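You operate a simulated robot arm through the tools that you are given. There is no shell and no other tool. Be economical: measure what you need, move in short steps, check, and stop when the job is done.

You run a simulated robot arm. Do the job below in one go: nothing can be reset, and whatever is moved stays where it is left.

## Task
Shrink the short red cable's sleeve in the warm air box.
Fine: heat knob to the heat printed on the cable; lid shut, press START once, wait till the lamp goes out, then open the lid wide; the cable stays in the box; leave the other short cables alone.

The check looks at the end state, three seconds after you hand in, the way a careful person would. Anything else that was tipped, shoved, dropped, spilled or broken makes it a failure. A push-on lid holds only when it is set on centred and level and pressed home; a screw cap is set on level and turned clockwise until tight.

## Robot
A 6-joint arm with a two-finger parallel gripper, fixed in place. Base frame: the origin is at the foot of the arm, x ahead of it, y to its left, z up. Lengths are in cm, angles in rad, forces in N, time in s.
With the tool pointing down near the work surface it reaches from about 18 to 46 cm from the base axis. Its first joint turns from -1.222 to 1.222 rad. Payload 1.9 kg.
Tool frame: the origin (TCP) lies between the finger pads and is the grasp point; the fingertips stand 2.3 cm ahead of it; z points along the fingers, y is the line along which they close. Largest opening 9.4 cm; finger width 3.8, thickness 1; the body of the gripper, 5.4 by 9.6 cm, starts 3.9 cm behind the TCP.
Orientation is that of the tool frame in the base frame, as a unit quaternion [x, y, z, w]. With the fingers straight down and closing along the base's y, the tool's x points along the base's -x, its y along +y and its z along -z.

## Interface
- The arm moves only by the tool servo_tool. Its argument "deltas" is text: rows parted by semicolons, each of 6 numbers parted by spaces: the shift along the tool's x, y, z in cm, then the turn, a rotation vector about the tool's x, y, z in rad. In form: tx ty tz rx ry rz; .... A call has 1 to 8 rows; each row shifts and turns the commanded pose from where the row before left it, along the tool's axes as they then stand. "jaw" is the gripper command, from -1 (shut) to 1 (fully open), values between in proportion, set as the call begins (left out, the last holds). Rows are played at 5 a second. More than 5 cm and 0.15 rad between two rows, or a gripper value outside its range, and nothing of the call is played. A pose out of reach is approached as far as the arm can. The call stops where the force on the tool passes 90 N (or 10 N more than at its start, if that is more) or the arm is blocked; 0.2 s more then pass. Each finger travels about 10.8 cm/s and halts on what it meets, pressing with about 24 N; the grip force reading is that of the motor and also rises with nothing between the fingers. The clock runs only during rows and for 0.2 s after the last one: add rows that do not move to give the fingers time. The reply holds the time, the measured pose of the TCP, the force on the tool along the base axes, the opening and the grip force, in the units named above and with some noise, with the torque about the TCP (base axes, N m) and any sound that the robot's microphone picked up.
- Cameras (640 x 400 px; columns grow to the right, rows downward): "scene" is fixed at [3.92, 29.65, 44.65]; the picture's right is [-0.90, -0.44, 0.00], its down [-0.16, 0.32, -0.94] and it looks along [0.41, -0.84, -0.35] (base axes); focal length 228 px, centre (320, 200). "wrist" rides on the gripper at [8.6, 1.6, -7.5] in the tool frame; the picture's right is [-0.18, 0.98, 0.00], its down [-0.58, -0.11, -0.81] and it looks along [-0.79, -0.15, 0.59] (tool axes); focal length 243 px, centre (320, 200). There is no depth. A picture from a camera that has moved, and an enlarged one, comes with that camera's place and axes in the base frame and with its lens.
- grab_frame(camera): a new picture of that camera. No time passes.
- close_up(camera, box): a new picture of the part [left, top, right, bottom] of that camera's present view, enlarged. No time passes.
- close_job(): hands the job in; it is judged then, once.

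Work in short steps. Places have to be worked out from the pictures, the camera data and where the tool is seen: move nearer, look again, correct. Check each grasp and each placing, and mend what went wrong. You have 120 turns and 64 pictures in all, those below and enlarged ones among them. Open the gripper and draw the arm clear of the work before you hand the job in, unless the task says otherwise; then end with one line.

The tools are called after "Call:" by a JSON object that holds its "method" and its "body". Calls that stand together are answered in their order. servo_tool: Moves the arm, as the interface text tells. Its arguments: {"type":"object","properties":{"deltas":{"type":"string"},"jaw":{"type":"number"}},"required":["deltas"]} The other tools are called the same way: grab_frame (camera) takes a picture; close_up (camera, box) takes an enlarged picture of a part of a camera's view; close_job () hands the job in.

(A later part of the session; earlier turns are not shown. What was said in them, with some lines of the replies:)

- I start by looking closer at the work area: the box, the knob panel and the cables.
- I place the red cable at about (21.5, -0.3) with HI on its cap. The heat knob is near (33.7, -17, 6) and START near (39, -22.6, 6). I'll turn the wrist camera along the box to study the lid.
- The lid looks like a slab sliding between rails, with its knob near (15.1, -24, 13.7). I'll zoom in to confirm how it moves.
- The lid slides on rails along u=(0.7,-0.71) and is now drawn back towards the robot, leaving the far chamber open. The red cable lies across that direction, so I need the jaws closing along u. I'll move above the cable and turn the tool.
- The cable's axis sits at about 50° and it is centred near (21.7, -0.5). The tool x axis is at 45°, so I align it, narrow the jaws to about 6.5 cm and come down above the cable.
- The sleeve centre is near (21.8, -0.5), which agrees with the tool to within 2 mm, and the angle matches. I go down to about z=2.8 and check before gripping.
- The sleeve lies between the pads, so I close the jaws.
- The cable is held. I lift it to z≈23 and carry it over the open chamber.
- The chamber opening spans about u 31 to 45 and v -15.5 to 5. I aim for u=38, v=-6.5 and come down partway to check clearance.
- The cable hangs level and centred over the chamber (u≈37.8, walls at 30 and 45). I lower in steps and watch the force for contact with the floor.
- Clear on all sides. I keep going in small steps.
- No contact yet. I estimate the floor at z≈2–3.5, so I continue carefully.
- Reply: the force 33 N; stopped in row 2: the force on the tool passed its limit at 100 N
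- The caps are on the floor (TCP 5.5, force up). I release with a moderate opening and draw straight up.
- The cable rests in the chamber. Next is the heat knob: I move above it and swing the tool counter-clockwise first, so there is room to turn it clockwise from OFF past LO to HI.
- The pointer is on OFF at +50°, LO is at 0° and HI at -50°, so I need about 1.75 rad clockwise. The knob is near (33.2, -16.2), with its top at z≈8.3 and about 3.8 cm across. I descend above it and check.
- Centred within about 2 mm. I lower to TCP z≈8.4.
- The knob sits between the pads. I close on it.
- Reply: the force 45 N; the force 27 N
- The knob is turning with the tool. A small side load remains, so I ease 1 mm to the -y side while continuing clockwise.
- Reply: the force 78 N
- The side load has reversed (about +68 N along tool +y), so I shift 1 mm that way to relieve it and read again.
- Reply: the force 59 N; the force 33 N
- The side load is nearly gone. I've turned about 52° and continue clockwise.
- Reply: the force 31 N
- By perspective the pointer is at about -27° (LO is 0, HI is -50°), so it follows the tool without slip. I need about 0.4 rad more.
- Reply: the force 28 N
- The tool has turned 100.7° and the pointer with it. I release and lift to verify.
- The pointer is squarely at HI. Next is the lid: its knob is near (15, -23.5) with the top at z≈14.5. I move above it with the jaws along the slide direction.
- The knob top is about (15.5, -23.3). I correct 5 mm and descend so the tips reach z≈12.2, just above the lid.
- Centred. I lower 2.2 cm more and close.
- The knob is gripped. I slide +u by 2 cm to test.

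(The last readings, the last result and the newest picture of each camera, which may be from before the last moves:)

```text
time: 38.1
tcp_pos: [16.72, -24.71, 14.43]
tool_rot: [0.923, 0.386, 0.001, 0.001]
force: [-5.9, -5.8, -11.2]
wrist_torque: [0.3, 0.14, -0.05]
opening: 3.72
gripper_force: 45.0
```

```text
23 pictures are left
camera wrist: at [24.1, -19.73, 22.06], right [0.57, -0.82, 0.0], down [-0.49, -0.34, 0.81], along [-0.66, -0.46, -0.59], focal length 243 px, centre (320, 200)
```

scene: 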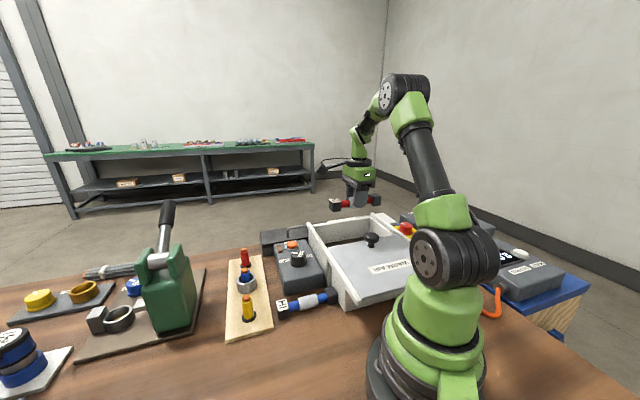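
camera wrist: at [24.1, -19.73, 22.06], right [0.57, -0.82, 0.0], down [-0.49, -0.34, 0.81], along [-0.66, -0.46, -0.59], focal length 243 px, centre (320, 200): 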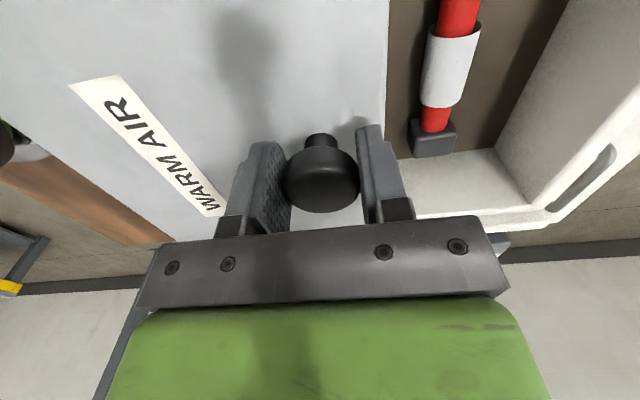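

The lid slides with it and the side force is small. I continue 8 cm with a tiny lateral correction.

Call:
{"method": "servo_tool", "body": {"deltas": "-0.1 1 0 0 0 0; 0 1 0 0 0 0; 0 1 0 0 0 0; 0 1 0 0 0 0; 0 1 0 0 0 0; 0 1 0 0 0 0; 0 1 0 0 0 0; 0 1 0 0 0 0"}}

Call:
{"method": "grab_frame", "body": {"camera": "wrist"}}

```text
time: 39.9
tcp_pos: [22.41, -30.37, 14.64]
tool_rot: [0.923, 0.386, 0.001, 0.001]
force: [12.2, 13.5, 2.1]
wrist_torque: [0.44, -0.36, -0.11]
opening: 3.72
gripper_force: 45.0
```

```text
22 pictures are left
camera wrist: at [29.7, -25.35, 22.07], right [0.57, -0.82, 0.0], down [-0.49, -0.34, 0.8], along [-0.66, -0.46, -0.59], focal length 243 px, centre (320, 200)
```

wrist: 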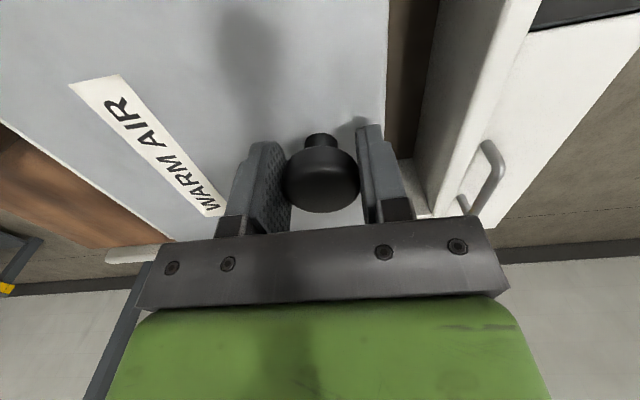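

About 4 cm is left to the end wall. I continue 3 cm, correcting back sideways.

Call:
{"method": "servo_tool", "body": {"deltas": "0.13 1 0 0 0 0; 0 1 0 0 0 0; 0 1 0 0 0 0; 0 0 0 0 0 0"}}

Call:
{"method": "grab_frame", "body": {"camera": "wrist"}}

```text
time: 40.9
tcp_pos: [24.45, -32.37, 14.58]
tool_rot: [0.923, 0.386, -0.002, 0.001]
force: [-14.8, -14.9, -26.0]
wrist_torque: [0.2, -0.04, -0.14]
opening: 3.74
gripper_force: 44.9
```

```text
21 pictures are left
camera wrist: at [31.84, -27.44, 22.04], right [0.57, -0.82, 0.0], down [-0.49, -0.33, 0.81], along [-0.66, -0.46, -0.59], focal length 243 px, centre (320, 200)
```

wrist: 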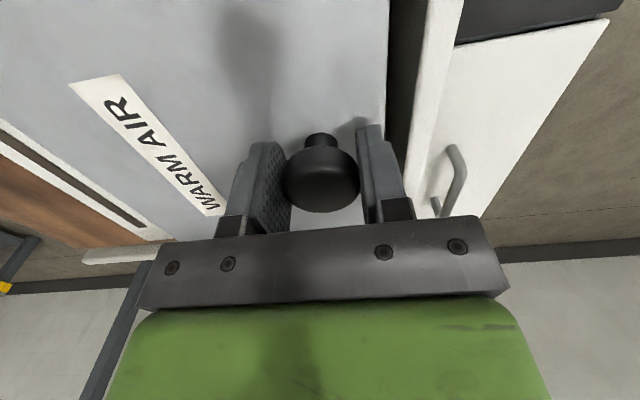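

About 1.3 cm is left. I push in smaller steps until it meets the end.

Call:
{"method": "servo_tool", "body": {"deltas": "-0.07 0.5 0 0 0 0; 0 0.5 0 0 0 0; 0 0 0 0 0 0"}}

Call:
{"method": "servo_tool", "body": {"deltas": "0 0.3 0 0 0 0; 0 0.2 0 0 0 0; 0 0 0 0 0 0"}}

Call:
{"method": "close_up", "body": {"camera": "wrist", "box": [0, 0, 640, 250]}}

```text
time: 41.7
tcp_pos: [25.23, -33.17, 14.54]
tool_rot: [0.923, 0.386, 0.0, 0.0]
force: [-19.7, -19.1, -35.8]
wrist_torque: [0.19, -0.06, 0.11]
opening: 3.71
gripper_force: 44.6
```

```text
time: 42.5
tcp_pos: [25.64, -33.57, 14.7]
tool_rot: [0.922, 0.386, 0.0, 0.002]
force: [-17.9, -17.6, -30.5]
wrist_torque: [0.07, 0.06, -0.07]
opening: 3.71
gripper_force: 44.9
```

```text
1.00 times, centred on (320, 125) of wrist (not enlarged: the box is as wide or as high as the picture)
camera zoom: at [32.91, -28.5, 22.08], right [0.57, -0.82, 0.0], down [-0.49, -0.33, 0.81], along [-0.66, -0.46, -0.59], focal length 243 px, centre (320, 275)
```

zoom: 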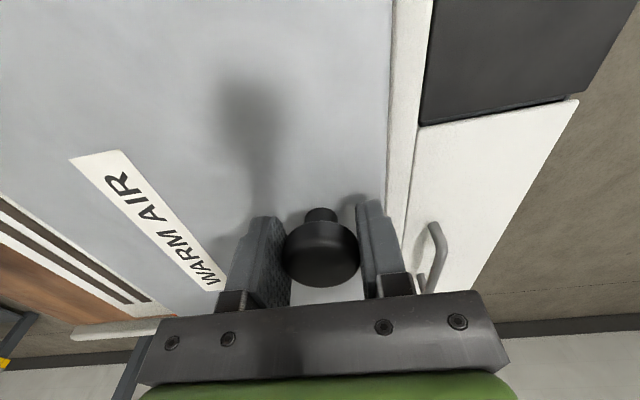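

The gap at the far wall is nearly gone and there's no stop force yet. I push a little further.

Call:
{"method": "servo_tool", "body": {"deltas": "-0.05 0.3 0 0 0 0; 0 0 0 0 0 0"}}

Call:
{"method": "servo_tool", "body": {"deltas": "0 0.3 0 0 0 0; 0 0 0 0 0 0"}}

```text
time: 43.1
tcp_pos: [25.82, -33.82, 14.58]
tool_rot: [0.923, 0.386, 0.001, 0.002]
force: [-15.1, -14.4, -27.2]
wrist_torque: [-0.19, 0.25, 0.07]
opening: 3.66
gripper_force: 45.2
```

```text
time: 43.7
tcp_pos: [25.98, -34.0, 14.59]
tool_rot: [0.922, 0.386, 0.001, 0.003]
force: [-13.8, -13.5, -26.5]
wrist_torque: [-0.14, 0.15, 0.08]
opening: 3.71
gripper_force: 44.7
```

Call:
{"method": "close_up", "body": {"camera": "wrist", "box": [340, 0, 480, 140]}}

Call:
{"method": "close_up", "body": {"camera": "scene", "box": [280, 180, 440, 310]}}

```text
2.86 times, centred on (410, 70) of wrist
camera zoom: at [33.36, -28.96, 22.11], right [0.57, -0.82, 0.0], down [-0.49, -0.34, 0.81], along [-0.66, -0.46, -0.59], focal length 693 px, centre (63, 571)
```

zoom: 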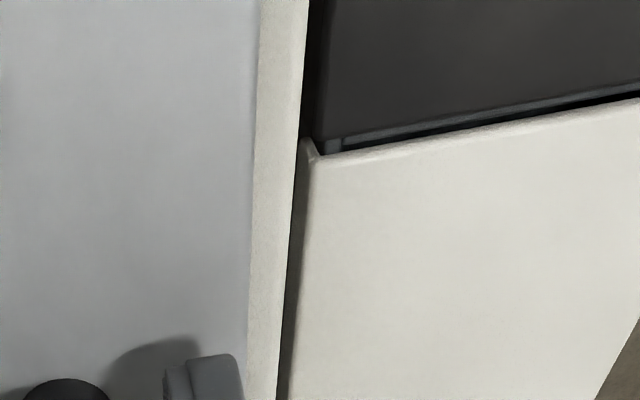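

```text
3.08 times, centred on (360, 245) of scene
camera zoom: at [3.93, 29.64, 44.66], right [-0.9, -0.44, 0.0], down [-0.16, 0.32, -0.94], along [0.41, -0.84, -0.35], focal length 701 px, centre (197, 62)
```

zoom: 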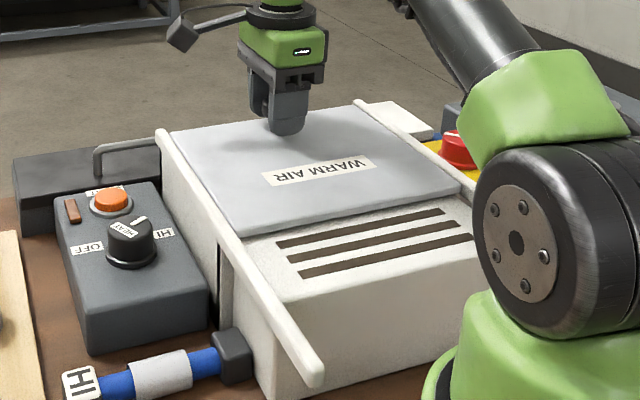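

The lid slides over the end wall's top and covers the chamber. I push on in small steps to find the end stop.

Call:
{"method": "servo_tool", "body": {"deltas": "0 0.3 0 0 0 0; 0 0 0 0 0 0"}}

Call:
{"method": "servo_tool", "body": {"deltas": "0 0.3 0 0 0 0; 0 0 0 0 0 0"}}

```text
time: 44.3
tcp_pos: [26.32, -34.25, 14.72]
tool_rot: [0.923, 0.386, 0.002, 0.003]
force: [-17.7, -18.3, -23.4]
wrist_torque: [0.22, -0.2, -0.01]
opening: 3.69
gripper_force: 45.0
```

```text
time: 44.9
tcp_pos: [26.48, -34.4, 14.65]
tool_rot: [0.923, 0.386, 0.0, 0.003]
force: [-15.8, -17.1, -29.2]
wrist_torque: [0.06, 0.04, -0.14]
opening: 3.71
gripper_force: 44.8
```

Call:
{"method": "servo_tool", "body": {"deltas": "-0.05 0.3 0 0 0 0; 0 0 0 0 0 0"}}

Call:
{"method": "servo_tool", "body": {"deltas": "0 0.3 0 0 0 0; 0 0 0 0 0 0"}}

Call:
{"method": "close_up", "body": {"camera": "wrist", "box": [340, 0, 480, 140]}}

```text
time: 45.5
tcp_pos: [26.82, -34.53, 14.48]
tool_rot: [0.923, 0.385, 0.001, 0.001]
force: [-29.6, -1.1, -16.7]
wrist_torque: [-0.01, 0.35, 0.08]
opening: 3.71
gripper_force: 44.7
```

```text
time: 46.1
tcp_pos: [26.75, -34.62, 14.67]
tool_rot: [0.924, 0.383, 0.0, -0.005]
force: [-66.2, 43.8, 21.4]
wrist_torque: [0.17, 1.05, 0.05]
opening: 3.77
gripper_force: 45.3
```

```text
2.86 times, centred on (410, 70) of wrist
camera zoom: at [34.15, -29.77, 22.12], right [0.57, -0.82, -0.01], down [-0.48, -0.34, 0.81], along [-0.67, -0.45, -0.59], focal length 693 px, centre (63, 571)
```

zoom: 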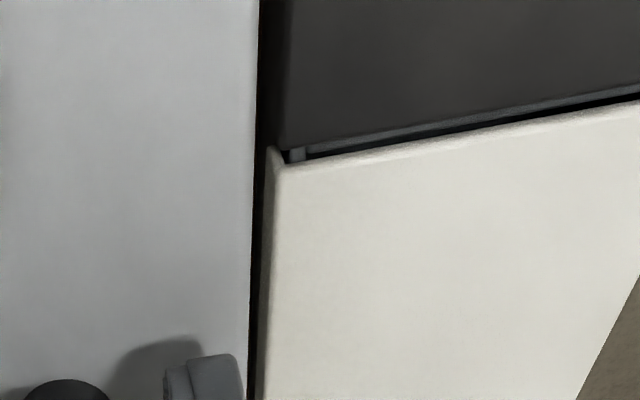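

The end stop is reached (about 77 N against the push) and the lid is flush with the end wall. I ease off, release and rise.

Call:
{"method": "servo_tool", "body": {"deltas": "0 -0.4 0 0 0 0; 0 0 0 0 0 0; 0 0 0 0 0 0"}}

Call:
{"method": "servo_tool", "body": {"deltas": "0 0 0 0 0 0; 0 0 0 0 0 0; 0 0 0 0 0 0", "jaw": 0.26}}

Call:
{"method": "servo_tool", "body": {"deltas": "0 0 -3 0 0 0; 0 0 -3 0 0 0; 0 0 0 0 0 0"}}

Call:
{"method": "grab_frame", "body": {"camera": "wrist"}}

```text
time: 46.9
tcp_pos: [26.66, -34.61, 14.68]
tool_rot: [0.922, 0.387, 0.001, 0.003]
force: [-18.7, -0.4, -10.2]
wrist_torque: [-0.01, 0.0, -0.25]
opening: 3.71
gripper_force: 44.8
```

```text
time: 47.7
tcp_pos: [26.59, -34.54, 14.78]
tool_rot: [0.923, 0.386, 0.002, 0.003]
force: [-0.7, -0.3, 0.7]
wrist_torque: [0.0, -0.01, -0.02]
opening: 5.91
gripper_force: 0.0
```

```text
time: 48.5
tcp_pos: [26.81, -34.73, 20.78]
tool_rot: [0.922, 0.386, 0.002, 0.002]
force: [0.4, 0.4, -0.4]
wrist_torque: [-0.01, -0.01, -0.02]
opening: 5.94
gripper_force: 0.1
```

```text
16 pictures are left
camera wrist: at [34.07, -29.57, 28.26], right [0.57, -0.82, 0.0], down [-0.49, -0.34, 0.81], along [-0.66, -0.46, -0.59], focal length 243 px, centre (320, 200)
```

wrist: 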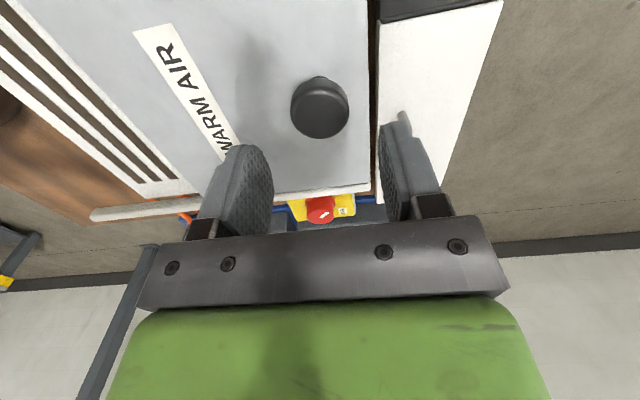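

The lid is shut. For START at about (39.25, -22.4, 6.2), I close the jaws, move above it and check the alignment.

Call:
{"method": "servo_tool", "body": {"deltas": "4.38 0.05 0 0 0 0; 4.38 0.05 0 0 0 0; 4.38 0.05 0 0 0 0; 4.38 0.05 0 0 0 0; 0 0 4 0 0 0; 0 0 3.5 0 0 0; 0 0 0 0 0 0", "jaw": -1}}

Call:
{"method": "grab_frame", "body": {"camera": "wrist"}}

Call:
{"method": "close_up", "body": {"camera": "scene", "box": [250, 180, 370, 280]}}

```text
time: 50.1
tcp_pos: [39.09, -22.33, 13.19]
tool_rot: [0.923, 0.386, 0.0, 0.003]
force: [0.1, 0.9, 0.5]
wrist_torque: [0.01, -0.01, 0.02]
opening: 0.01
gripper_force: 24.1
```

```text
15 pictures are left
camera wrist: at [46.32, -17.22, 20.76], right [0.57, -0.82, 0.01], down [-0.49, -0.33, 0.81], along [-0.66, -0.46, -0.59], focal length 243 px, centre (320, 200)
```

wrist: 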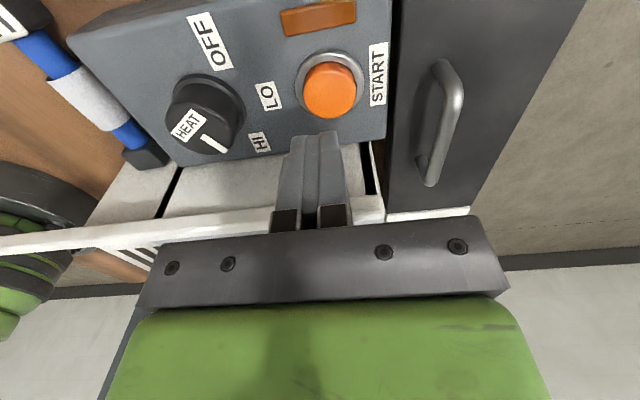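

```text
4.00 times, centred on (310, 230) of scene
camera zoom: at [3.92, 29.65, 44.65], right [-0.9, -0.44, 0.0], down [-0.16, 0.32, -0.94], along [0.41, -0.84, -0.35], focal length 911 px, centre (360, 80)
```

zoom: 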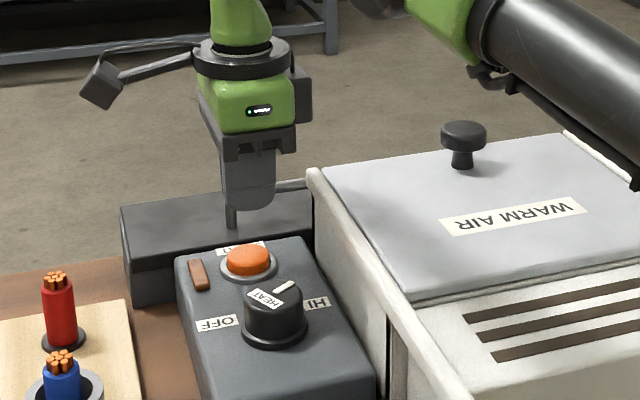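

The button centre is about (39.7, -22.4). I correct by 0.6 cm and lower until the tips are just above it.

Call:
{"method": "servo_tool", "body": {"deltas": "0.35 0.5 1.5 0 0 0; 0 0 1.5 0 0 0; 0 0 0.5 0 0 0; 0 0 0 0 0 0"}}

Call:
{"method": "grab_frame", "body": {"camera": "wrist"}}

```text
time: 51.1
tcp_pos: [39.72, -22.3, 9.68]
tool_rot: [0.923, 0.385, 0.001, 0.002]
force: [-0.9, -0.2, -0.3]
wrist_torque: [-0.03, 0.0, 0.04]
opening: 0.0
gripper_force: 23.9
```

```text
13 pictures are left
camera wrist: at [46.96, -17.38, 17.21], right [0.57, -0.82, 0.0], down [-0.49, -0.33, 0.81], along [-0.66, -0.46, -0.59], focal length 243 px, centre (320, 200)
```

wrist: 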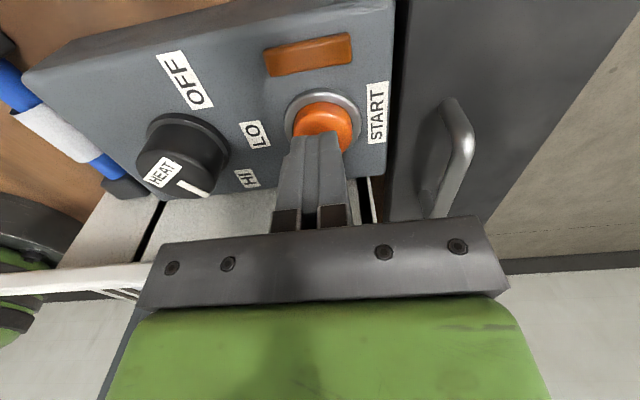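

The tips will land on the button. I press down in small steps, watching for a force or a click.

Call:
{"method": "servo_tool", "body": {"deltas": "0 0.2 0.5 0 0 0; 0 0 0.3 0 0 0; 0 0 0 0 0 0"}}

```text
time: 51.9
tcp_pos: [39.76, -22.48, 8.91]
tool_rot: [0.922, 0.386, 0.001, 0.003]
force: [-0.2, -0.4, 0.3]
wrist_torque: [-0.01, -0.01, 0.01]
opening: 0.0
gripper_force: 23.5
```

Call:
{"method": "servo_tool", "body": {"deltas": "0 0 0.3 0 0 0; 0 0 0.2 0 0 0; 0 0 0 0 0 0"}}

```text
time: 52.7
tcp_pos: [39.83, -22.56, 8.47]
tool_rot: [0.923, 0.386, 0.002, 0.002]
force: [0.0, -0.7, 2.0]
wrist_torque: [-0.02, -0.02, -0.01]
opening: 0.0
gripper_force: 24.3
```

A slight upward force shows contact at z≈8.5. I keep pressing.

Call:
{"method": "servo_tool", "body": {"deltas": "0 0 0.2 0 0 0; 0 0 0.2 0 0 0; 0 0 0 0 0 0"}}

```text
time: 53.5
tcp_pos: [39.89, -22.52, 8.13]
tool_rot: [0.922, 0.386, 0.001, 0.003]
force: [0.3, -3.5, 4.6]
wrist_torque: [-0.05, -0.02, 0.02]
opening: 0.0
gripper_force: 23.9
heard: click
```

A click: START is pressed. I lift straight off and look at the lamp.

Call:
{"method": "servo_tool", "body": {"deltas": "0 0 -2 0 0 0; 0 0 -3 0 0 0; 0 0 -4 0 0 0; 0 0 0 0 0 0"}}

Call:
{"method": "close_up", "body": {"camera": "wrist", "box": [180, 0, 420, 150]}}

```text
time: 54.5
tcp_pos: [39.72, -22.42, 17.11]
tool_rot: [0.922, 0.386, 0.0, 0.002]
force: [0.2, -0.3, 0.9]
wrist_torque: [0.02, 0.04, 0.03]
opening: 0.01
gripper_force: 24.2
```

```text
2.67 times, centred on (300, 75) of wrist
camera zoom: at [47.08, -17.4, 24.6], right [0.57, -0.82, 0.01], down [-0.49, -0.33, 0.81], along [-0.66, -0.46, -0.59], focal length 647 px, centre (373, 533)
```

zoom: 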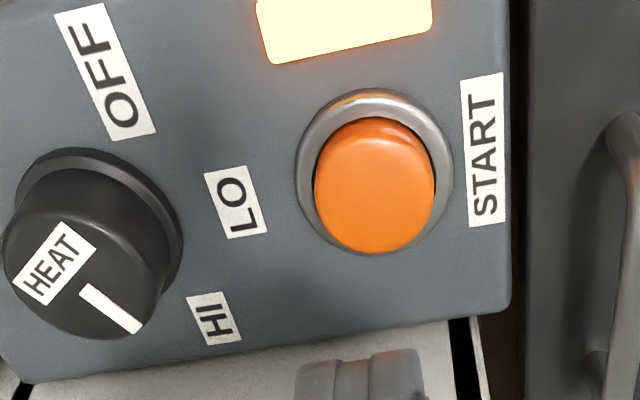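

The lamp is lit. While it runs I go back above the lid knob, opening the jaws, and will watch the lamp from the scene camera.

Call:
{"method": "servo_tool", "body": {"deltas": "0 0 -4 0 0 0; -4.45 -0.17 0 0 0 0; -4.45 -0.17 0 0 0 0; -4.45 -0.17 0 0 0 0; -4.45 -0.17 0 0 0 0; 0 0 0 0 0 0; 0 0 0 0 0 0; 0 0 0 0 0 0", "jaw": 0.26}}

Call:
{"method": "servo_tool", "body": {"deltas": "0 0 0 0 0 0; 0 0 0 0 0 0; 0 0 0 0 0 0; 0 0 0 0 0 0; 0 0 0 0 0 0; 0 0 0 0 0 0; 0 0 0 0 0 0; 0 0 0 0 0 0"}}

Call:
{"method": "close_up", "body": {"camera": "scene", "box": [260, 180, 420, 290]}}

```text
time: 56.3
tcp_pos: [27.94, -35.29, 21.32]
tool_rot: [0.923, 0.386, 0.001, 0.002]
force: [-0.5, 0.7, -0.7]
wrist_torque: [0.0, 0.01, 0.01]
opening: 5.92
gripper_force: 0.0
out of reach, approached as far as the arm can: row 1, 2, 3, 4
```

```text
time: 58.1
tcp_pos: [27.94, -35.3, 21.37]
tool_rot: [0.922, 0.386, 0.002, 0.002]
force: [-0.6, -1.0, 0.0]
wrist_torque: [-0.02, 0.02, 0.03]
opening: 5.95
gripper_force: 0.2
```

```text
3.64 times, centred on (340, 235) of scene
camera zoom: at [3.92, 29.65, 44.65], right [-0.9, -0.44, 0.0], down [-0.16, 0.32, -0.94], along [0.41, -0.84, -0.35], focal length 828 px, centre (247, 73)
```

zoom: 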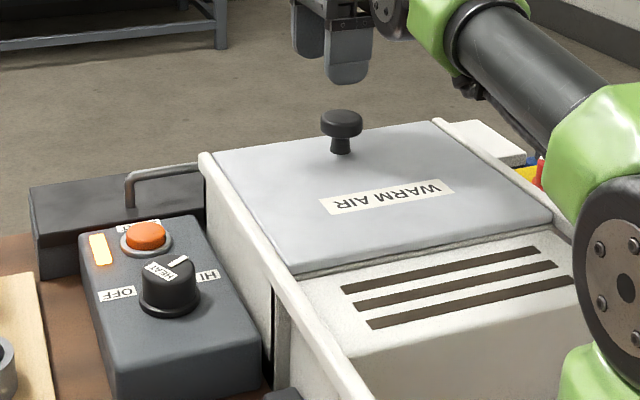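

Still lit. I line up over the knob and wait.

Call:
{"method": "servo_tool", "body": {"deltas": "-0.4 -1.43 0 0 0 0; 0 0 0 0 0 0; 0 0 0 0 0 0; 0 0 0 0 0 0; 0 0 0 0 0 0; 0 0 0 0 0 0; 0 0 0 0 0 0; 0 0 0 0 0 0"}}

Call:
{"method": "servo_tool", "body": {"deltas": "0 0 0 0 0 0; 0 0 0 0 0 0; 0 0 0 0 0 0; 0 0 0 0 0 0; 0 0 0 0 0 0; 0 0 0 0 0 0; 0 0 0 0 0 0; 0 0 0 0 0 0"}}

Call:
{"method": "servo_tool", "body": {"deltas": "0 0 0 0 0 0; 0 0 0 0 0 0; 0 0 0 0 0 0; 0 0 0 0 0 0; 0 0 0 0 0 0; 0 0 0 0 0 0; 0 0 0 0 0 0; 0 0 0 0 0 0"}}

Call:
{"method": "servo_tool", "body": {"deltas": "0 0 0 0 0 0; 0 0 0 0 0 0; 0 0 0 0 0 0; 0 0 0 0 0 0; 0 0 0 0 0 0; 0 0 0 0 0 0; 0 0 0 0 0 0; 0 0 0 0 0 0"}}

Call:
{"method": "close_up", "body": {"camera": "scene", "box": [260, 180, 420, 290]}}

```text
time: 59.9
tcp_pos: [27.32, -35.66, 21.66]
tool_rot: [0.923, 0.385, 0.002, 0.001]
force: [-0.2, 0.8, 0.1]
wrist_torque: [-0.01, 0.02, -0.03]
opening: 5.9
gripper_force: 0.0
out of reach, approached as far as the arm can: row 1
```

```text
time: 61.7
tcp_pos: [27.26, -35.69, 21.58]
tool_rot: [0.922, 0.386, 0.001, 0.001]
force: [0.2, 0.7, 0.1]
wrist_torque: [0.03, 0.01, -0.03]
opening: 5.92
gripper_force: 0.0
```

```text
time: 63.5
tcp_pos: [27.34, -35.63, 21.55]
tool_rot: [0.923, 0.386, 0.001, 0.001]
force: [0.1, 0.2, 0.4]
wrist_torque: [-0.03, -0.06, 0.03]
opening: 5.9
gripper_force: 0.0
```

```text
time: 65.3
tcp_pos: [27.44, -35.52, 21.58]
tool_rot: [0.922, 0.387, 0.002, 0.001]
force: [1.3, 0.1, -0.4]
wrist_torque: [-0.01, -0.02, 0.01]
opening: 5.93
gripper_force: 0.1
```

```text
3.64 times, centred on (340, 235) of scene
camera zoom: at [3.92, 29.65, 44.65], right [-0.9, -0.44, 0.0], down [-0.16, 0.32, -0.94], along [0.41, -0.84, -0.35], focal length 828 px, centre (247, 73)
```

zoom: 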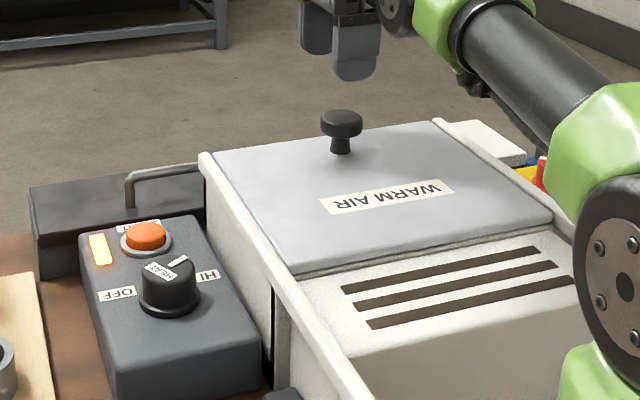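

The lamp is still lit. I come down to z≈18 for better reach and wait more.

Call:
{"method": "servo_tool", "body": {"deltas": "0 -0.5 1.5 0 0 0; 0 -0.5 1.5 0 0 0; 0 0 0 0 0 0; 0 0 0 0 0 0; 0 0 0 0 0 0; 0 0 0 0 0 0; 0 0 0 0 0 0; 0 0 0 0 0 0"}}

Call:
{"method": "servo_tool", "body": {"deltas": "0 0 0 0 0 0; 0 0 0 0 0 0; 0 0 0 0 0 0; 0 0 0 0 0 0; 0 0 0 0 0 0; 0 0 0 0 0 0; 0 0 0 0 0 0; 0 0 0 0 0 0"}}

Call:
{"method": "servo_tool", "body": {"deltas": "0 0 0 0 0 0; 0 0 0 0 0 0; 0 0 0 0 0 0; 0 0 0 0 0 0; 0 0 0 0 0 0; 0 0 0 0 0 0; 0 0 0 0 0 0; 0 0 0 0 0 0"}}

Call:
{"method": "servo_tool", "body": {"deltas": "0 0 0 0 0 0; 0 0 0 0 0 0; 0 0 0 0 0 0; 0 0 0 0 0 0; 0 0 0 0 0 0; 0 0 0 0 0 0; 0 0 0 0 0 0; 0 0 0 0 0 0"}}

Call:
{"method": "servo_tool", "body": {"deltas": "0 0 0 0 0 0; 0 0 0 0 0 0; 0 0 0 0 0 0; 0 0 0 0 0 0; 0 0 0 0 0 0; 0 0 0 0 0 0; 0 0 0 0 0 0; 0 0 0 0 0 0"}}

Call:
{"method": "servo_tool", "body": {"deltas": "0 0 0 0 0 0; 0 0 0 0 0 0; 0 0 0 0 0 0; 0 0 0 0 0 0; 0 0 0 0 0 0; 0 0 0 0 0 0; 0 0 0 0 0 0; 0 0 0 0 0 0"}}

Call:
{"method": "close_up", "body": {"camera": "scene", "box": [260, 180, 420, 290]}}

```text
time: 67.1
tcp_pos: [27.65, -36.17, 18.95]
tool_rot: [0.923, 0.386, 0.001, 0.001]
force: [0.4, -0.2, -0.5]
wrist_torque: [0.02, 0.0, 0.0]
opening: 5.92
gripper_force: 0.1
out of reach, approached as far as the arm can: row 1, 2
```

```text
time: 68.9
tcp_pos: [27.57, -36.12, 18.76]
tool_rot: [0.922, 0.386, 0.001, 0.001]
force: [-0.4, 0.6, -0.7]
wrist_torque: [0.01, -0.01, 0.01]
opening: 5.93
gripper_force: 0.0
```

```text
time: 70.7
tcp_pos: [27.57, -36.09, 18.97]
tool_rot: [0.923, 0.386, 0.001, 0.0]
force: [-0.3, 0.4, -0.9]
wrist_torque: [0.02, -0.03, -0.02]
opening: 5.9
gripper_force: 0.0
```

```text
time: 72.5
tcp_pos: [27.59, -36.15, 18.85]
tool_rot: [0.922, 0.387, 0.002, 0.001]
force: [0.3, -0.5, 0.0]
wrist_torque: [-0.01, 0.03, -0.04]
opening: 5.91
gripper_force: 0.1
```

```text
time: 74.3
tcp_pos: [27.44, -36.16, 18.9]
tool_rot: [0.922, 0.386, 0.001, 0.0]
force: [0.5, 1.8, -0.3]
wrist_torque: [0.01, -0.04, 0.0]
opening: 5.95
gripper_force: 0.2
```

```text
time: 76.1
tcp_pos: [27.54, -36.12, 18.78]
tool_rot: [0.923, 0.386, 0.001, 0.0]
force: [0.3, -0.4, -1.1]
wrist_torque: [0.01, -0.03, 0.0]
opening: 5.92
gripper_force: 0.0
```

```text
3.64 times, centred on (340, 235) of scene
camera zoom: at [3.92, 29.65, 44.65], right [-0.9, -0.44, 0.0], down [-0.16, 0.32, -0.94], along [0.41, -0.84, -0.35], focal length 828 px, centre (247, 73)
```

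zoom: 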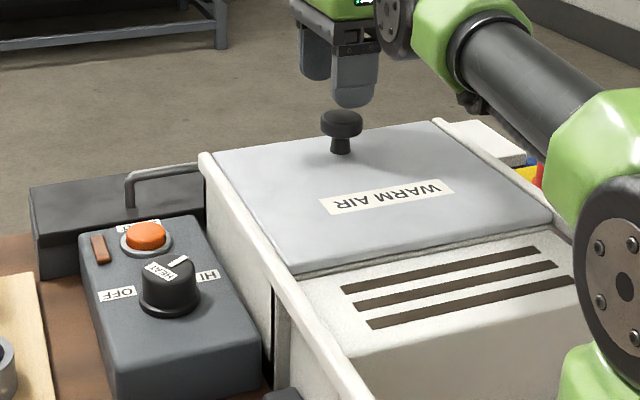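

The lamp is out. Before descending I correct the position back to over the knob, in small checked moves.

Call:
{"method": "servo_tool", "body": {"deltas": "0 -1 0 0 0 0; 0 -0.5 0 0 0 0; 0 0 0 0 0 0"}}

```text
time: 76.9
tcp_pos: [27.36, -36.24, 19.08]
tool_rot: [0.922, 0.386, 0.002, 0.002]
force: [0.4, -0.1, 0.3]
wrist_torque: [0.03, 0.01, 0.05]
opening: 5.91
gripper_force: 0.0
out of reach, approached as far as the arm can: row 1, 2
```

Call:
{"method": "servo_tool", "body": {"deltas": "0 -1 0 0 0 0; 0 -1 0 0 0 0; 0 0 0 0 0 0"}}

```text
time: 77.7
tcp_pos: [27.24, -36.38, 19.15]
tool_rot: [0.923, 0.386, 0.002, 0.002]
force: [0.5, 0.6, 0.3]
wrist_torque: [0.01, 0.01, -0.02]
opening: 5.92
gripper_force: 0.0
out of reach, approached as far as the arm can: row 1, 2
```

The command still seems to lie radially beyond reach. I keep backing it in along -u and monitor.

Call:
{"method": "servo_tool", "body": {"deltas": "0 -1 0 0 0 0; 0 -1 0 0 0 0; 0 0 0 0 0 0"}}

Call:
{"method": "servo_tool", "body": {"deltas": "0 -1 0 0 0 0; 0 -1 0 0 0 0; 0 0 0 0 0 0"}}

```text
time: 78.5
tcp_pos: [27.27, -36.42, 19.35]
tool_rot: [0.923, 0.386, 0.002, 0.003]
force: [0.0, 0.0, 0.5]
wrist_torque: [0.03, -0.01, 0.0]
opening: 5.92
gripper_force: 0.0
out of reach, approached as far as the arm can: row 1, 2
```

```text
time: 79.3
tcp_pos: [27.06, -36.51, 19.54]
tool_rot: [0.922, 0.386, 0.002, 0.002]
force: [1.1, 0.1, -0.4]
wrist_torque: [0.0, 0.0, -0.02]
opening: 5.94
gripper_force: 0.0
out of reach, approached as far as the arm can: row 1, 2
```

The arm looks stuck stretched straight at its reach limit, with the target inward of it. I try raising while pulling in, with clear air all round.

Call:
{"method": "servo_tool", "body": {"deltas": "0 -1 -3 0 0 0; 0 -1 -3 0 0 0; 0 0 0 0 0 0; 0 0 0 0 0 0"}}

```text
time: 80.3
tcp_pos: [25.79, -35.32, 25.73]
tool_rot: [0.923, 0.385, 0.001, 0.001]
force: [-0.5, 0.6, 0.5]
wrist_torque: [0.01, -0.01, -0.01]
opening: 5.91
gripper_force: 0.2
out of reach, approached as far as the arm can: row 1
```

It followed this time. I pull in further at this height.

Call:
{"method": "servo_tool", "body": {"deltas": "0 -1.5 0 0 0 0; 0 -1.5 0 0 0 0; 0 0 0 0 0 0"}}

```text
time: 81.1
tcp_pos: [25.81, -35.21, 25.9]
tool_rot: [0.922, 0.386, 0.002, 0.001]
force: [0.0, 1.3, -0.9]
wrist_torque: [0.01, 0.01, 0.02]
opening: 5.9
gripper_force: 0.0
out of reach, approached as far as the arm can: row 1, 2
```

Still on the limit. I try a larger inward step combined with a lift.

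Call:
{"method": "servo_tool", "body": {"deltas": "0 -4 -2.5 0 0 0; 0 0 0 0 0 0; 0 0 0 0 0 0"}}

```text
time: 81.9
tcp_pos: [23.9, -33.83, 30.63]
tool_rot: [0.921, 0.389, -0.007, -0.008]
force: [0.3, 0.5, -0.4]
wrist_torque: [0.0, -0.02, -0.01]
opening: 5.9
gripper_force: 0.2
out of reach, approached as far as the arm can: row 1
```

The arm is sliding along its reach sphere. I try one large inward demand at this safe height to get the elbow to bend.

Call:
{"method": "servo_tool", "body": {"deltas": "0 -4.5 0 0 0 0; 0 -4.5 0 0 0 0; 0 -4.5 0 0 0 0; 0 0 0 0 0 0; 0 0 0 0 0 0"}}

```text
time: 83.1
tcp_pos: [21.09, -34.0, 34.4]
tool_rot: [0.923, 0.385, 0.001, 0.002]
force: [-0.5, 0.1, 0.6]
wrist_torque: [0.01, -0.01, -0.04]
opening: 5.92
gripper_force: 0.2
out of reach, approached as far as the arm can: row 1, 2, 3
```

Call:
{"method": "grab_frame", "body": {"camera": "scene"}}

```text
8 pictures are left
```

scene: 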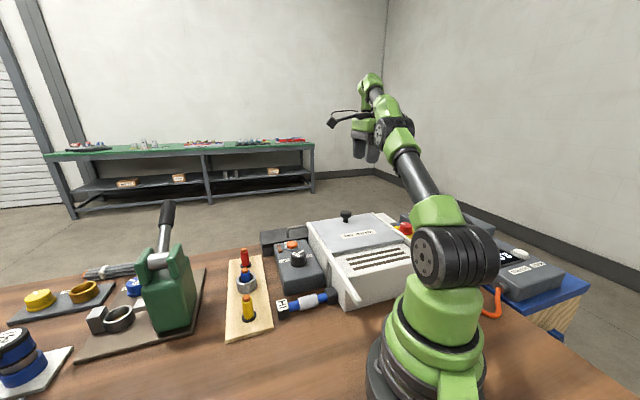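

The elbow seems to have passed slightly beyond straight. I reach outward to pull it through straight, then draw inward again.

Call:
{"method": "servo_tool", "body": {"deltas": "0 4.5 0 0 0 0; 0 0 0 0 0 0; 0 -4.5 0 0 0 0; 0 -4 0 0 0 0; 0 0 0 0 0 0"}}

```text
time: 84.3
tcp_pos: [16.4, -27.89, 33.06]
tool_rot: [0.923, 0.385, 0.002, 0.003]
force: [-0.5, 0.1, -0.4]
wrist_torque: [-0.01, 0.02, 0.03]
opening: 5.91
gripper_force: 0.1
out of reach, approached as far as the arm can: row 1
```

Free again. I lower first, then go out over the lid knob at z≈18.3, staying inside the reach.

Call:
{"method": "servo_tool", "body": {"deltas": "0 0 4 0 0 0; 0 0 4 0 0 0; 0 0 3.7 0 0 0; 0 0 3 0 0 0; 0 0 0 0 0 0"}}

Call:
{"method": "servo_tool", "body": {"deltas": "0.8 3.7 0 0 0 0; 0.8 3.7 0 0 0 0; 0.8 3.6 0 0 0 0; 0 0 0 0 0 0; 0 0 0 0 0 0"}}

Call:
{"method": "grab_frame", "body": {"camera": "wrist"}}

```text
time: 85.5
tcp_pos: [16.37, -27.85, 18.37]
tool_rot: [0.923, 0.385, 0.002, 0.002]
force: [-0.5, 0.3, -0.3]
wrist_torque: [-0.02, -0.01, -0.03]
opening: 5.92
gripper_force: 0.1
```

```text
time: 86.7
tcp_pos: [26.15, -33.67, 18.76]
tool_rot: [0.922, 0.386, 0.002, 0.003]
force: [0.6, -1.3, 1.1]
wrist_torque: [-0.01, 0.0, -0.01]
opening: 5.91
gripper_force: 0.0
```

```text
7 pictures are left
camera wrist: at [33.39, -28.63, 26.15], right [0.57, -0.82, 0.0], down [-0.49, -0.34, 0.81], along [-0.66, -0.46, -0.59], focal length 243 px, centre (320, 200)
```

wrist: 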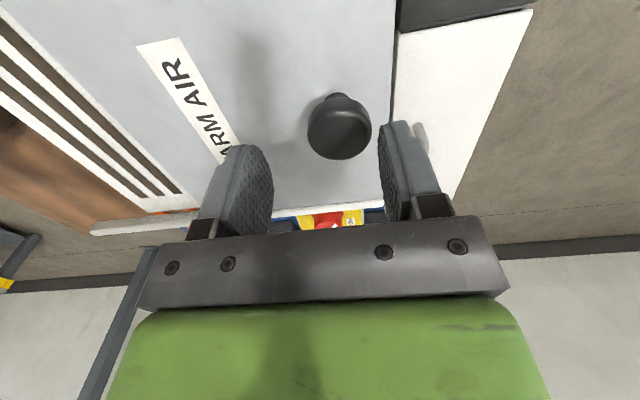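

The knob is about (26.6, -34.7). I correct (-0.4, +1.05) and descend to grip height.

Call:
{"method": "servo_tool", "body": {"deltas": "-0.4 1.05 0 0 0 0; 0 0 2 0 0 0; 0 0 1.2 0 0 0; 0 0 0.9 0 0 0; 0 0 0 0 0 0"}}

Call:
{"method": "grab_frame", "body": {"camera": "wrist"}}

```text
time: 87.9
tcp_pos: [26.32, -34.9, 14.55]
tool_rot: [0.923, 0.385, 0.002, 0.002]
force: [-1.1, 0.0, -0.3]
wrist_torque: [0.0, 0.0, 0.0]
opening: 5.93
gripper_force: 0.1
```

```text
6 pictures are left
camera wrist: at [33.68, -29.85, 21.94], right [0.57, -0.82, 0.0], down [-0.49, -0.33, 0.81], along [-0.66, -0.46, -0.59], focal length 243 px, centre (320, 200)
```

wrist: 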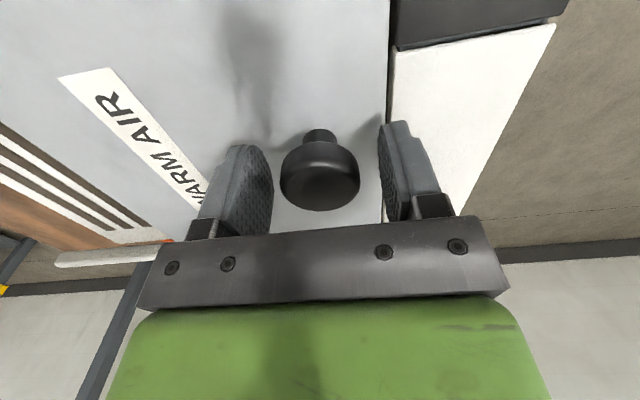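

The knob is centred. I grip it and pull the lid open along -u.

Call:
{"method": "servo_tool", "body": {"deltas": "0 0 0 0 0 0; 0 0 0 0 0 0; 0 0 0 0 0 0", "jaw": -1}}

Call:
{"method": "servo_tool", "body": {"deltas": "0 -0.8 0 0 0 0; 0 -0.8 0 0 0 0; 0 -0.8 0 0 0 0; 0 -0.8 0 0 0 0; 0 0 0 0 0 0"}}

```text
time: 88.7
tcp_pos: [26.35, -34.86, 14.48]
tool_rot: [0.922, 0.386, 0.001, 0.002]
force: [-0.9, 0.2, -3.3]
wrist_torque: [0.06, -0.01, -0.03]
opening: 3.73
gripper_force: 44.8
```

```text
time: 89.9
tcp_pos: [24.17, -32.74, 14.49]
tool_rot: [0.923, 0.386, 0.002, 0.004]
force: [6.0, 6.4, 15.7]
wrist_torque: [-0.29, 0.03, 0.22]
opening: 3.72
gripper_force: 44.8
```

The lid follows with little force. I continue opening.

Call:
{"method": "servo_tool", "body": {"deltas": "0.05 -1 0 0 0 0; 0 -1 0 0 0 0; 0 -1 0 0 0 0; 0 -1 0 0 0 0; 0 0 0 0 0 0"}}

Call:
{"method": "servo_tool", "body": {"deltas": "0 -1 0 0 0 0; 0 -1 0 0 0 0; 0 -1 0 0 0 0; 0 -1 0 0 0 0; 0 0 0 0 0 0"}}

Call:
{"method": "servo_tool", "body": {"deltas": "0 -1 0 0 0 0; 0 -1 0 0 0 0; 0 -1 0 0 0 0; 0 -0.5 0 0 0 0; 0 0 0 0 0 0"}}

```text
time: 91.1
tcp_pos: [21.26, -29.85, 14.33]
tool_rot: [0.922, 0.386, 0.002, 0.001]
force: [0.7, 0.7, 11.3]
wrist_torque: [-0.31, -0.03, 0.22]
opening: 3.76
gripper_force: 45.0
```

```text
time: 92.3
tcp_pos: [18.49, -26.99, 14.43]
tool_rot: [0.922, 0.386, 0.002, 0.002]
force: [9.8, 10.0, 18.5]
wrist_torque: [-0.09, -0.33, -0.05]
opening: 3.74
gripper_force: 45.2
```

```text
time: 93.5
tcp_pos: [16.03, -24.65, 14.42]
tool_rot: [0.923, 0.385, 0.002, 0.002]
force: [21.5, 21.8, 31.6]
wrist_torque: [0.18, -0.11, -0.01]
opening: 3.7
gripper_force: 44.9
```

Call:
{"method": "servo_tool", "body": {"deltas": "0.15 -0.5 -0.1 0 0 0; 0 -0.5 0 0 0 0; 0 0 0 0 0 0"}}

Call:
{"method": "servo_tool", "body": {"deltas": "0 -0.3 0 0 0 0; 0 -0.2 0 0 0 0; 0 0 0 0 0 0"}}

```text
time: 94.3
tcp_pos: [15.18, -23.7, 14.22]
tool_rot: [0.922, 0.386, 0.0, 0.0]
force: [-11.0, -11.5, -46.4]
wrist_torque: [-0.17, 0.05, 0.07]
opening: 3.7
gripper_force: 45.0
```

```text
time: 95.1
tcp_pos: [14.91, -23.49, 14.36]
tool_rot: [0.922, 0.386, 0.001, 0.002]
force: [-26.9, -26.8, -58.7]
wrist_torque: [-0.13, 0.36, 0.19]
opening: 3.69
gripper_force: 44.5
```

The lid is back about where it started. I relieve the preload and feel for the open stop.

Call:
{"method": "servo_tool", "body": {"deltas": "-0.15 0 0.12 0 0 0; 0 -0.3 0 0 0 0; 0 0 0 0 0 0"}}

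Call:
{"method": "servo_tool", "body": {"deltas": "0 -0.3 0 0 0 0; 0 0 0 0 0 0"}}

```text
time: 95.9
tcp_pos: [14.78, -23.36, 14.35]
tool_rot: [0.923, 0.385, 0.002, 0.002]
force: [4.6, 3.8, 0.8]
wrist_torque: [0.09, 0.0, 0.16]
opening: 3.75
gripper_force: 45.2
```

```text
time: 96.5
tcp_pos: [14.69, -23.23, 14.36]
tool_rot: [0.923, 0.386, 0.003, 0.006]
force: [50.2, -1.6, -18.3]
wrist_torque: [0.37, -0.25, -0.21]
opening: 3.73
gripper_force: 44.7
```

The open stop is felt (about 36 N). I ease back 1–2 mm, release and rise clear.

Call:
{"method": "servo_tool", "body": {"deltas": "0 0.15 0 0 0 0; 0 0 0 0 0 0"}}

Call:
{"method": "servo_tool", "body": {"deltas": "0 0 0 0 0 0; 0 0 0 0 0 0; 0 0 0 0 0 0", "jaw": 0.26}}

Call:
{"method": "servo_tool", "body": {"deltas": "0 0 -3 0 0 0; 0 0 -4 0 0 0; 0 0 -4 0 0 0; 0 0 -4 0 0 0; 0 0 0 0 0 0"}}

Call:
{"method": "grab_frame", "body": {"camera": "wrist"}}

Call:
{"method": "close_up", "body": {"camera": "scene", "box": [220, 200, 440, 350]}}

```text
time: 97.1
tcp_pos: [14.63, -23.27, 14.5]
tool_rot: [0.922, 0.387, 0.002, 0.003]
force: [40.7, 6.0, 2.9]
wrist_torque: [0.07, 0.08, 0.81]
opening: 3.69
gripper_force: 45.2
```

```text
time: 97.9
tcp_pos: [14.7, -23.13, 14.26]
tool_rot: [0.923, 0.386, 0.002, 0.002]
force: [-1.0, -0.5, 0.0]
wrist_torque: [0.02, 0.0, -0.02]
opening: 5.93
gripper_force: 0.0
```

```text
time: 99.1
tcp_pos: [14.17, -23.2, 29.48]
tool_rot: [0.922, 0.386, 0.002, 0.002]
force: [0.3, 0.7, 0.5]
wrist_torque: [0.03, 0.01, 0.0]
opening: 5.94
gripper_force: 0.0
```

```text
5 pictures are left
camera wrist: at [21.66, -18.16, 36.97], right [0.57, -0.82, 0.01], down [-0.49, -0.33, 0.81], along [-0.66, -0.46, -0.59], focal length 243 px, centre (320, 200)
```

wrist: 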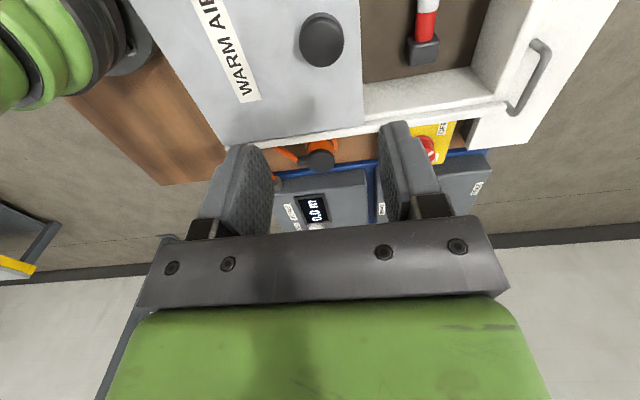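

```text
2.67 times, centred on (330, 275) of scene
camera zoom: at [3.92, 29.65, 44.65], right [-0.9, -0.44, 0.0], down [-0.16, 0.32, -0.94], along [0.41, -0.84, -0.35], focal length 608 px, centre (293, 0)
```

zoom: 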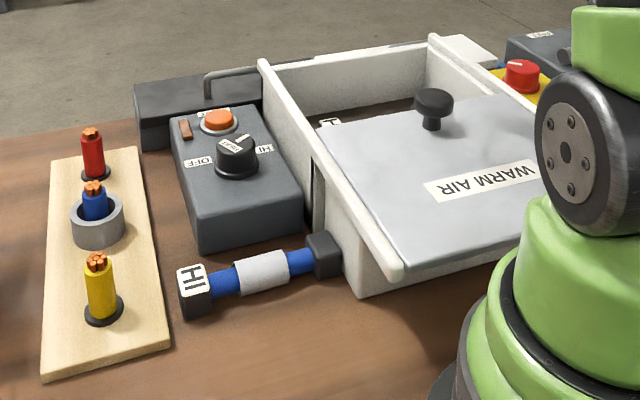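

The lid is open again and everything else is in place. I move out a little to check the sleeve in the box.

Call:
{"method": "servo_tool", "body": {"deltas": "2 3 0 0 0 0; 2 3 0 0 0 0; 2 0 0 0 0 0; 0 0 0 0 0 0"}}

Call:
{"method": "close_up", "body": {"camera": "wrist", "box": [240, 0, 500, 160]}}

```text
time: 100.1
tcp_pos: [23.01, -23.17, 29.25]
tool_rot: [0.923, 0.385, 0.002, 0.002]
force: [0.1, 0.4, 0.6]
wrist_torque: [0.0, 0.02, 0.03]
opening: 5.92
gripper_force: 0.0
```

```text
2.46 times, centred on (370, 80) of wrist
camera zoom: at [30.31, -18.16, 36.76], right [0.57, -0.82, 0.0], down [-0.49, -0.33, 0.81], along [-0.66, -0.46, -0.59], focal length 597 px, centre (197, 495)
```

zoom: 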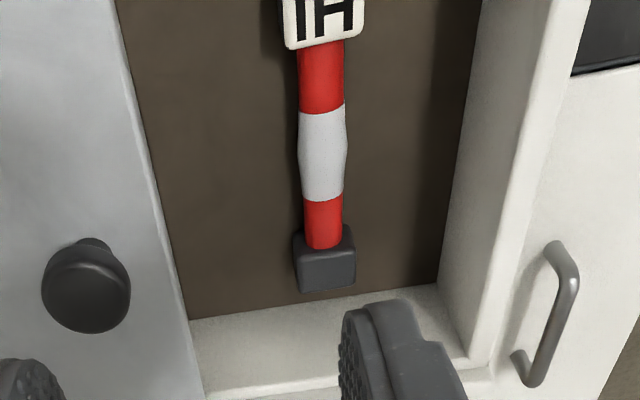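

The sleeve has shrunk tight, the cable lies in the box, the lid is wide open, the lamp is out and the arm is clear. I open the gripper fully and draw up before handing in.

Call:
{"method": "servo_tool", "body": {"deltas": "0 -2 -3 0 0 0; 0 -2 -3 0 0 0; 0 0 0 0 0 0", "jaw": 1}}

Call:
{"method": "close_job", "body": {}}

```text
time: 100.9
tcp_pos: [20.08, -20.26, 35.28]
tool_rot: [0.922, 0.386, 0.001, 0.003]
force: [-1.1, 0.3, 0.5]
wrist_torque: [0.03, 0.0, 0.0]
opening: 9.41
gripper_force: 0.1
```

```text
The job is handed in.
```

The red cable's sleeve is shrunk tight at HI: START was pressed once, the lamp went out, the lid is open to its stop, the cable is still in the box, and the blue cable was not touched.
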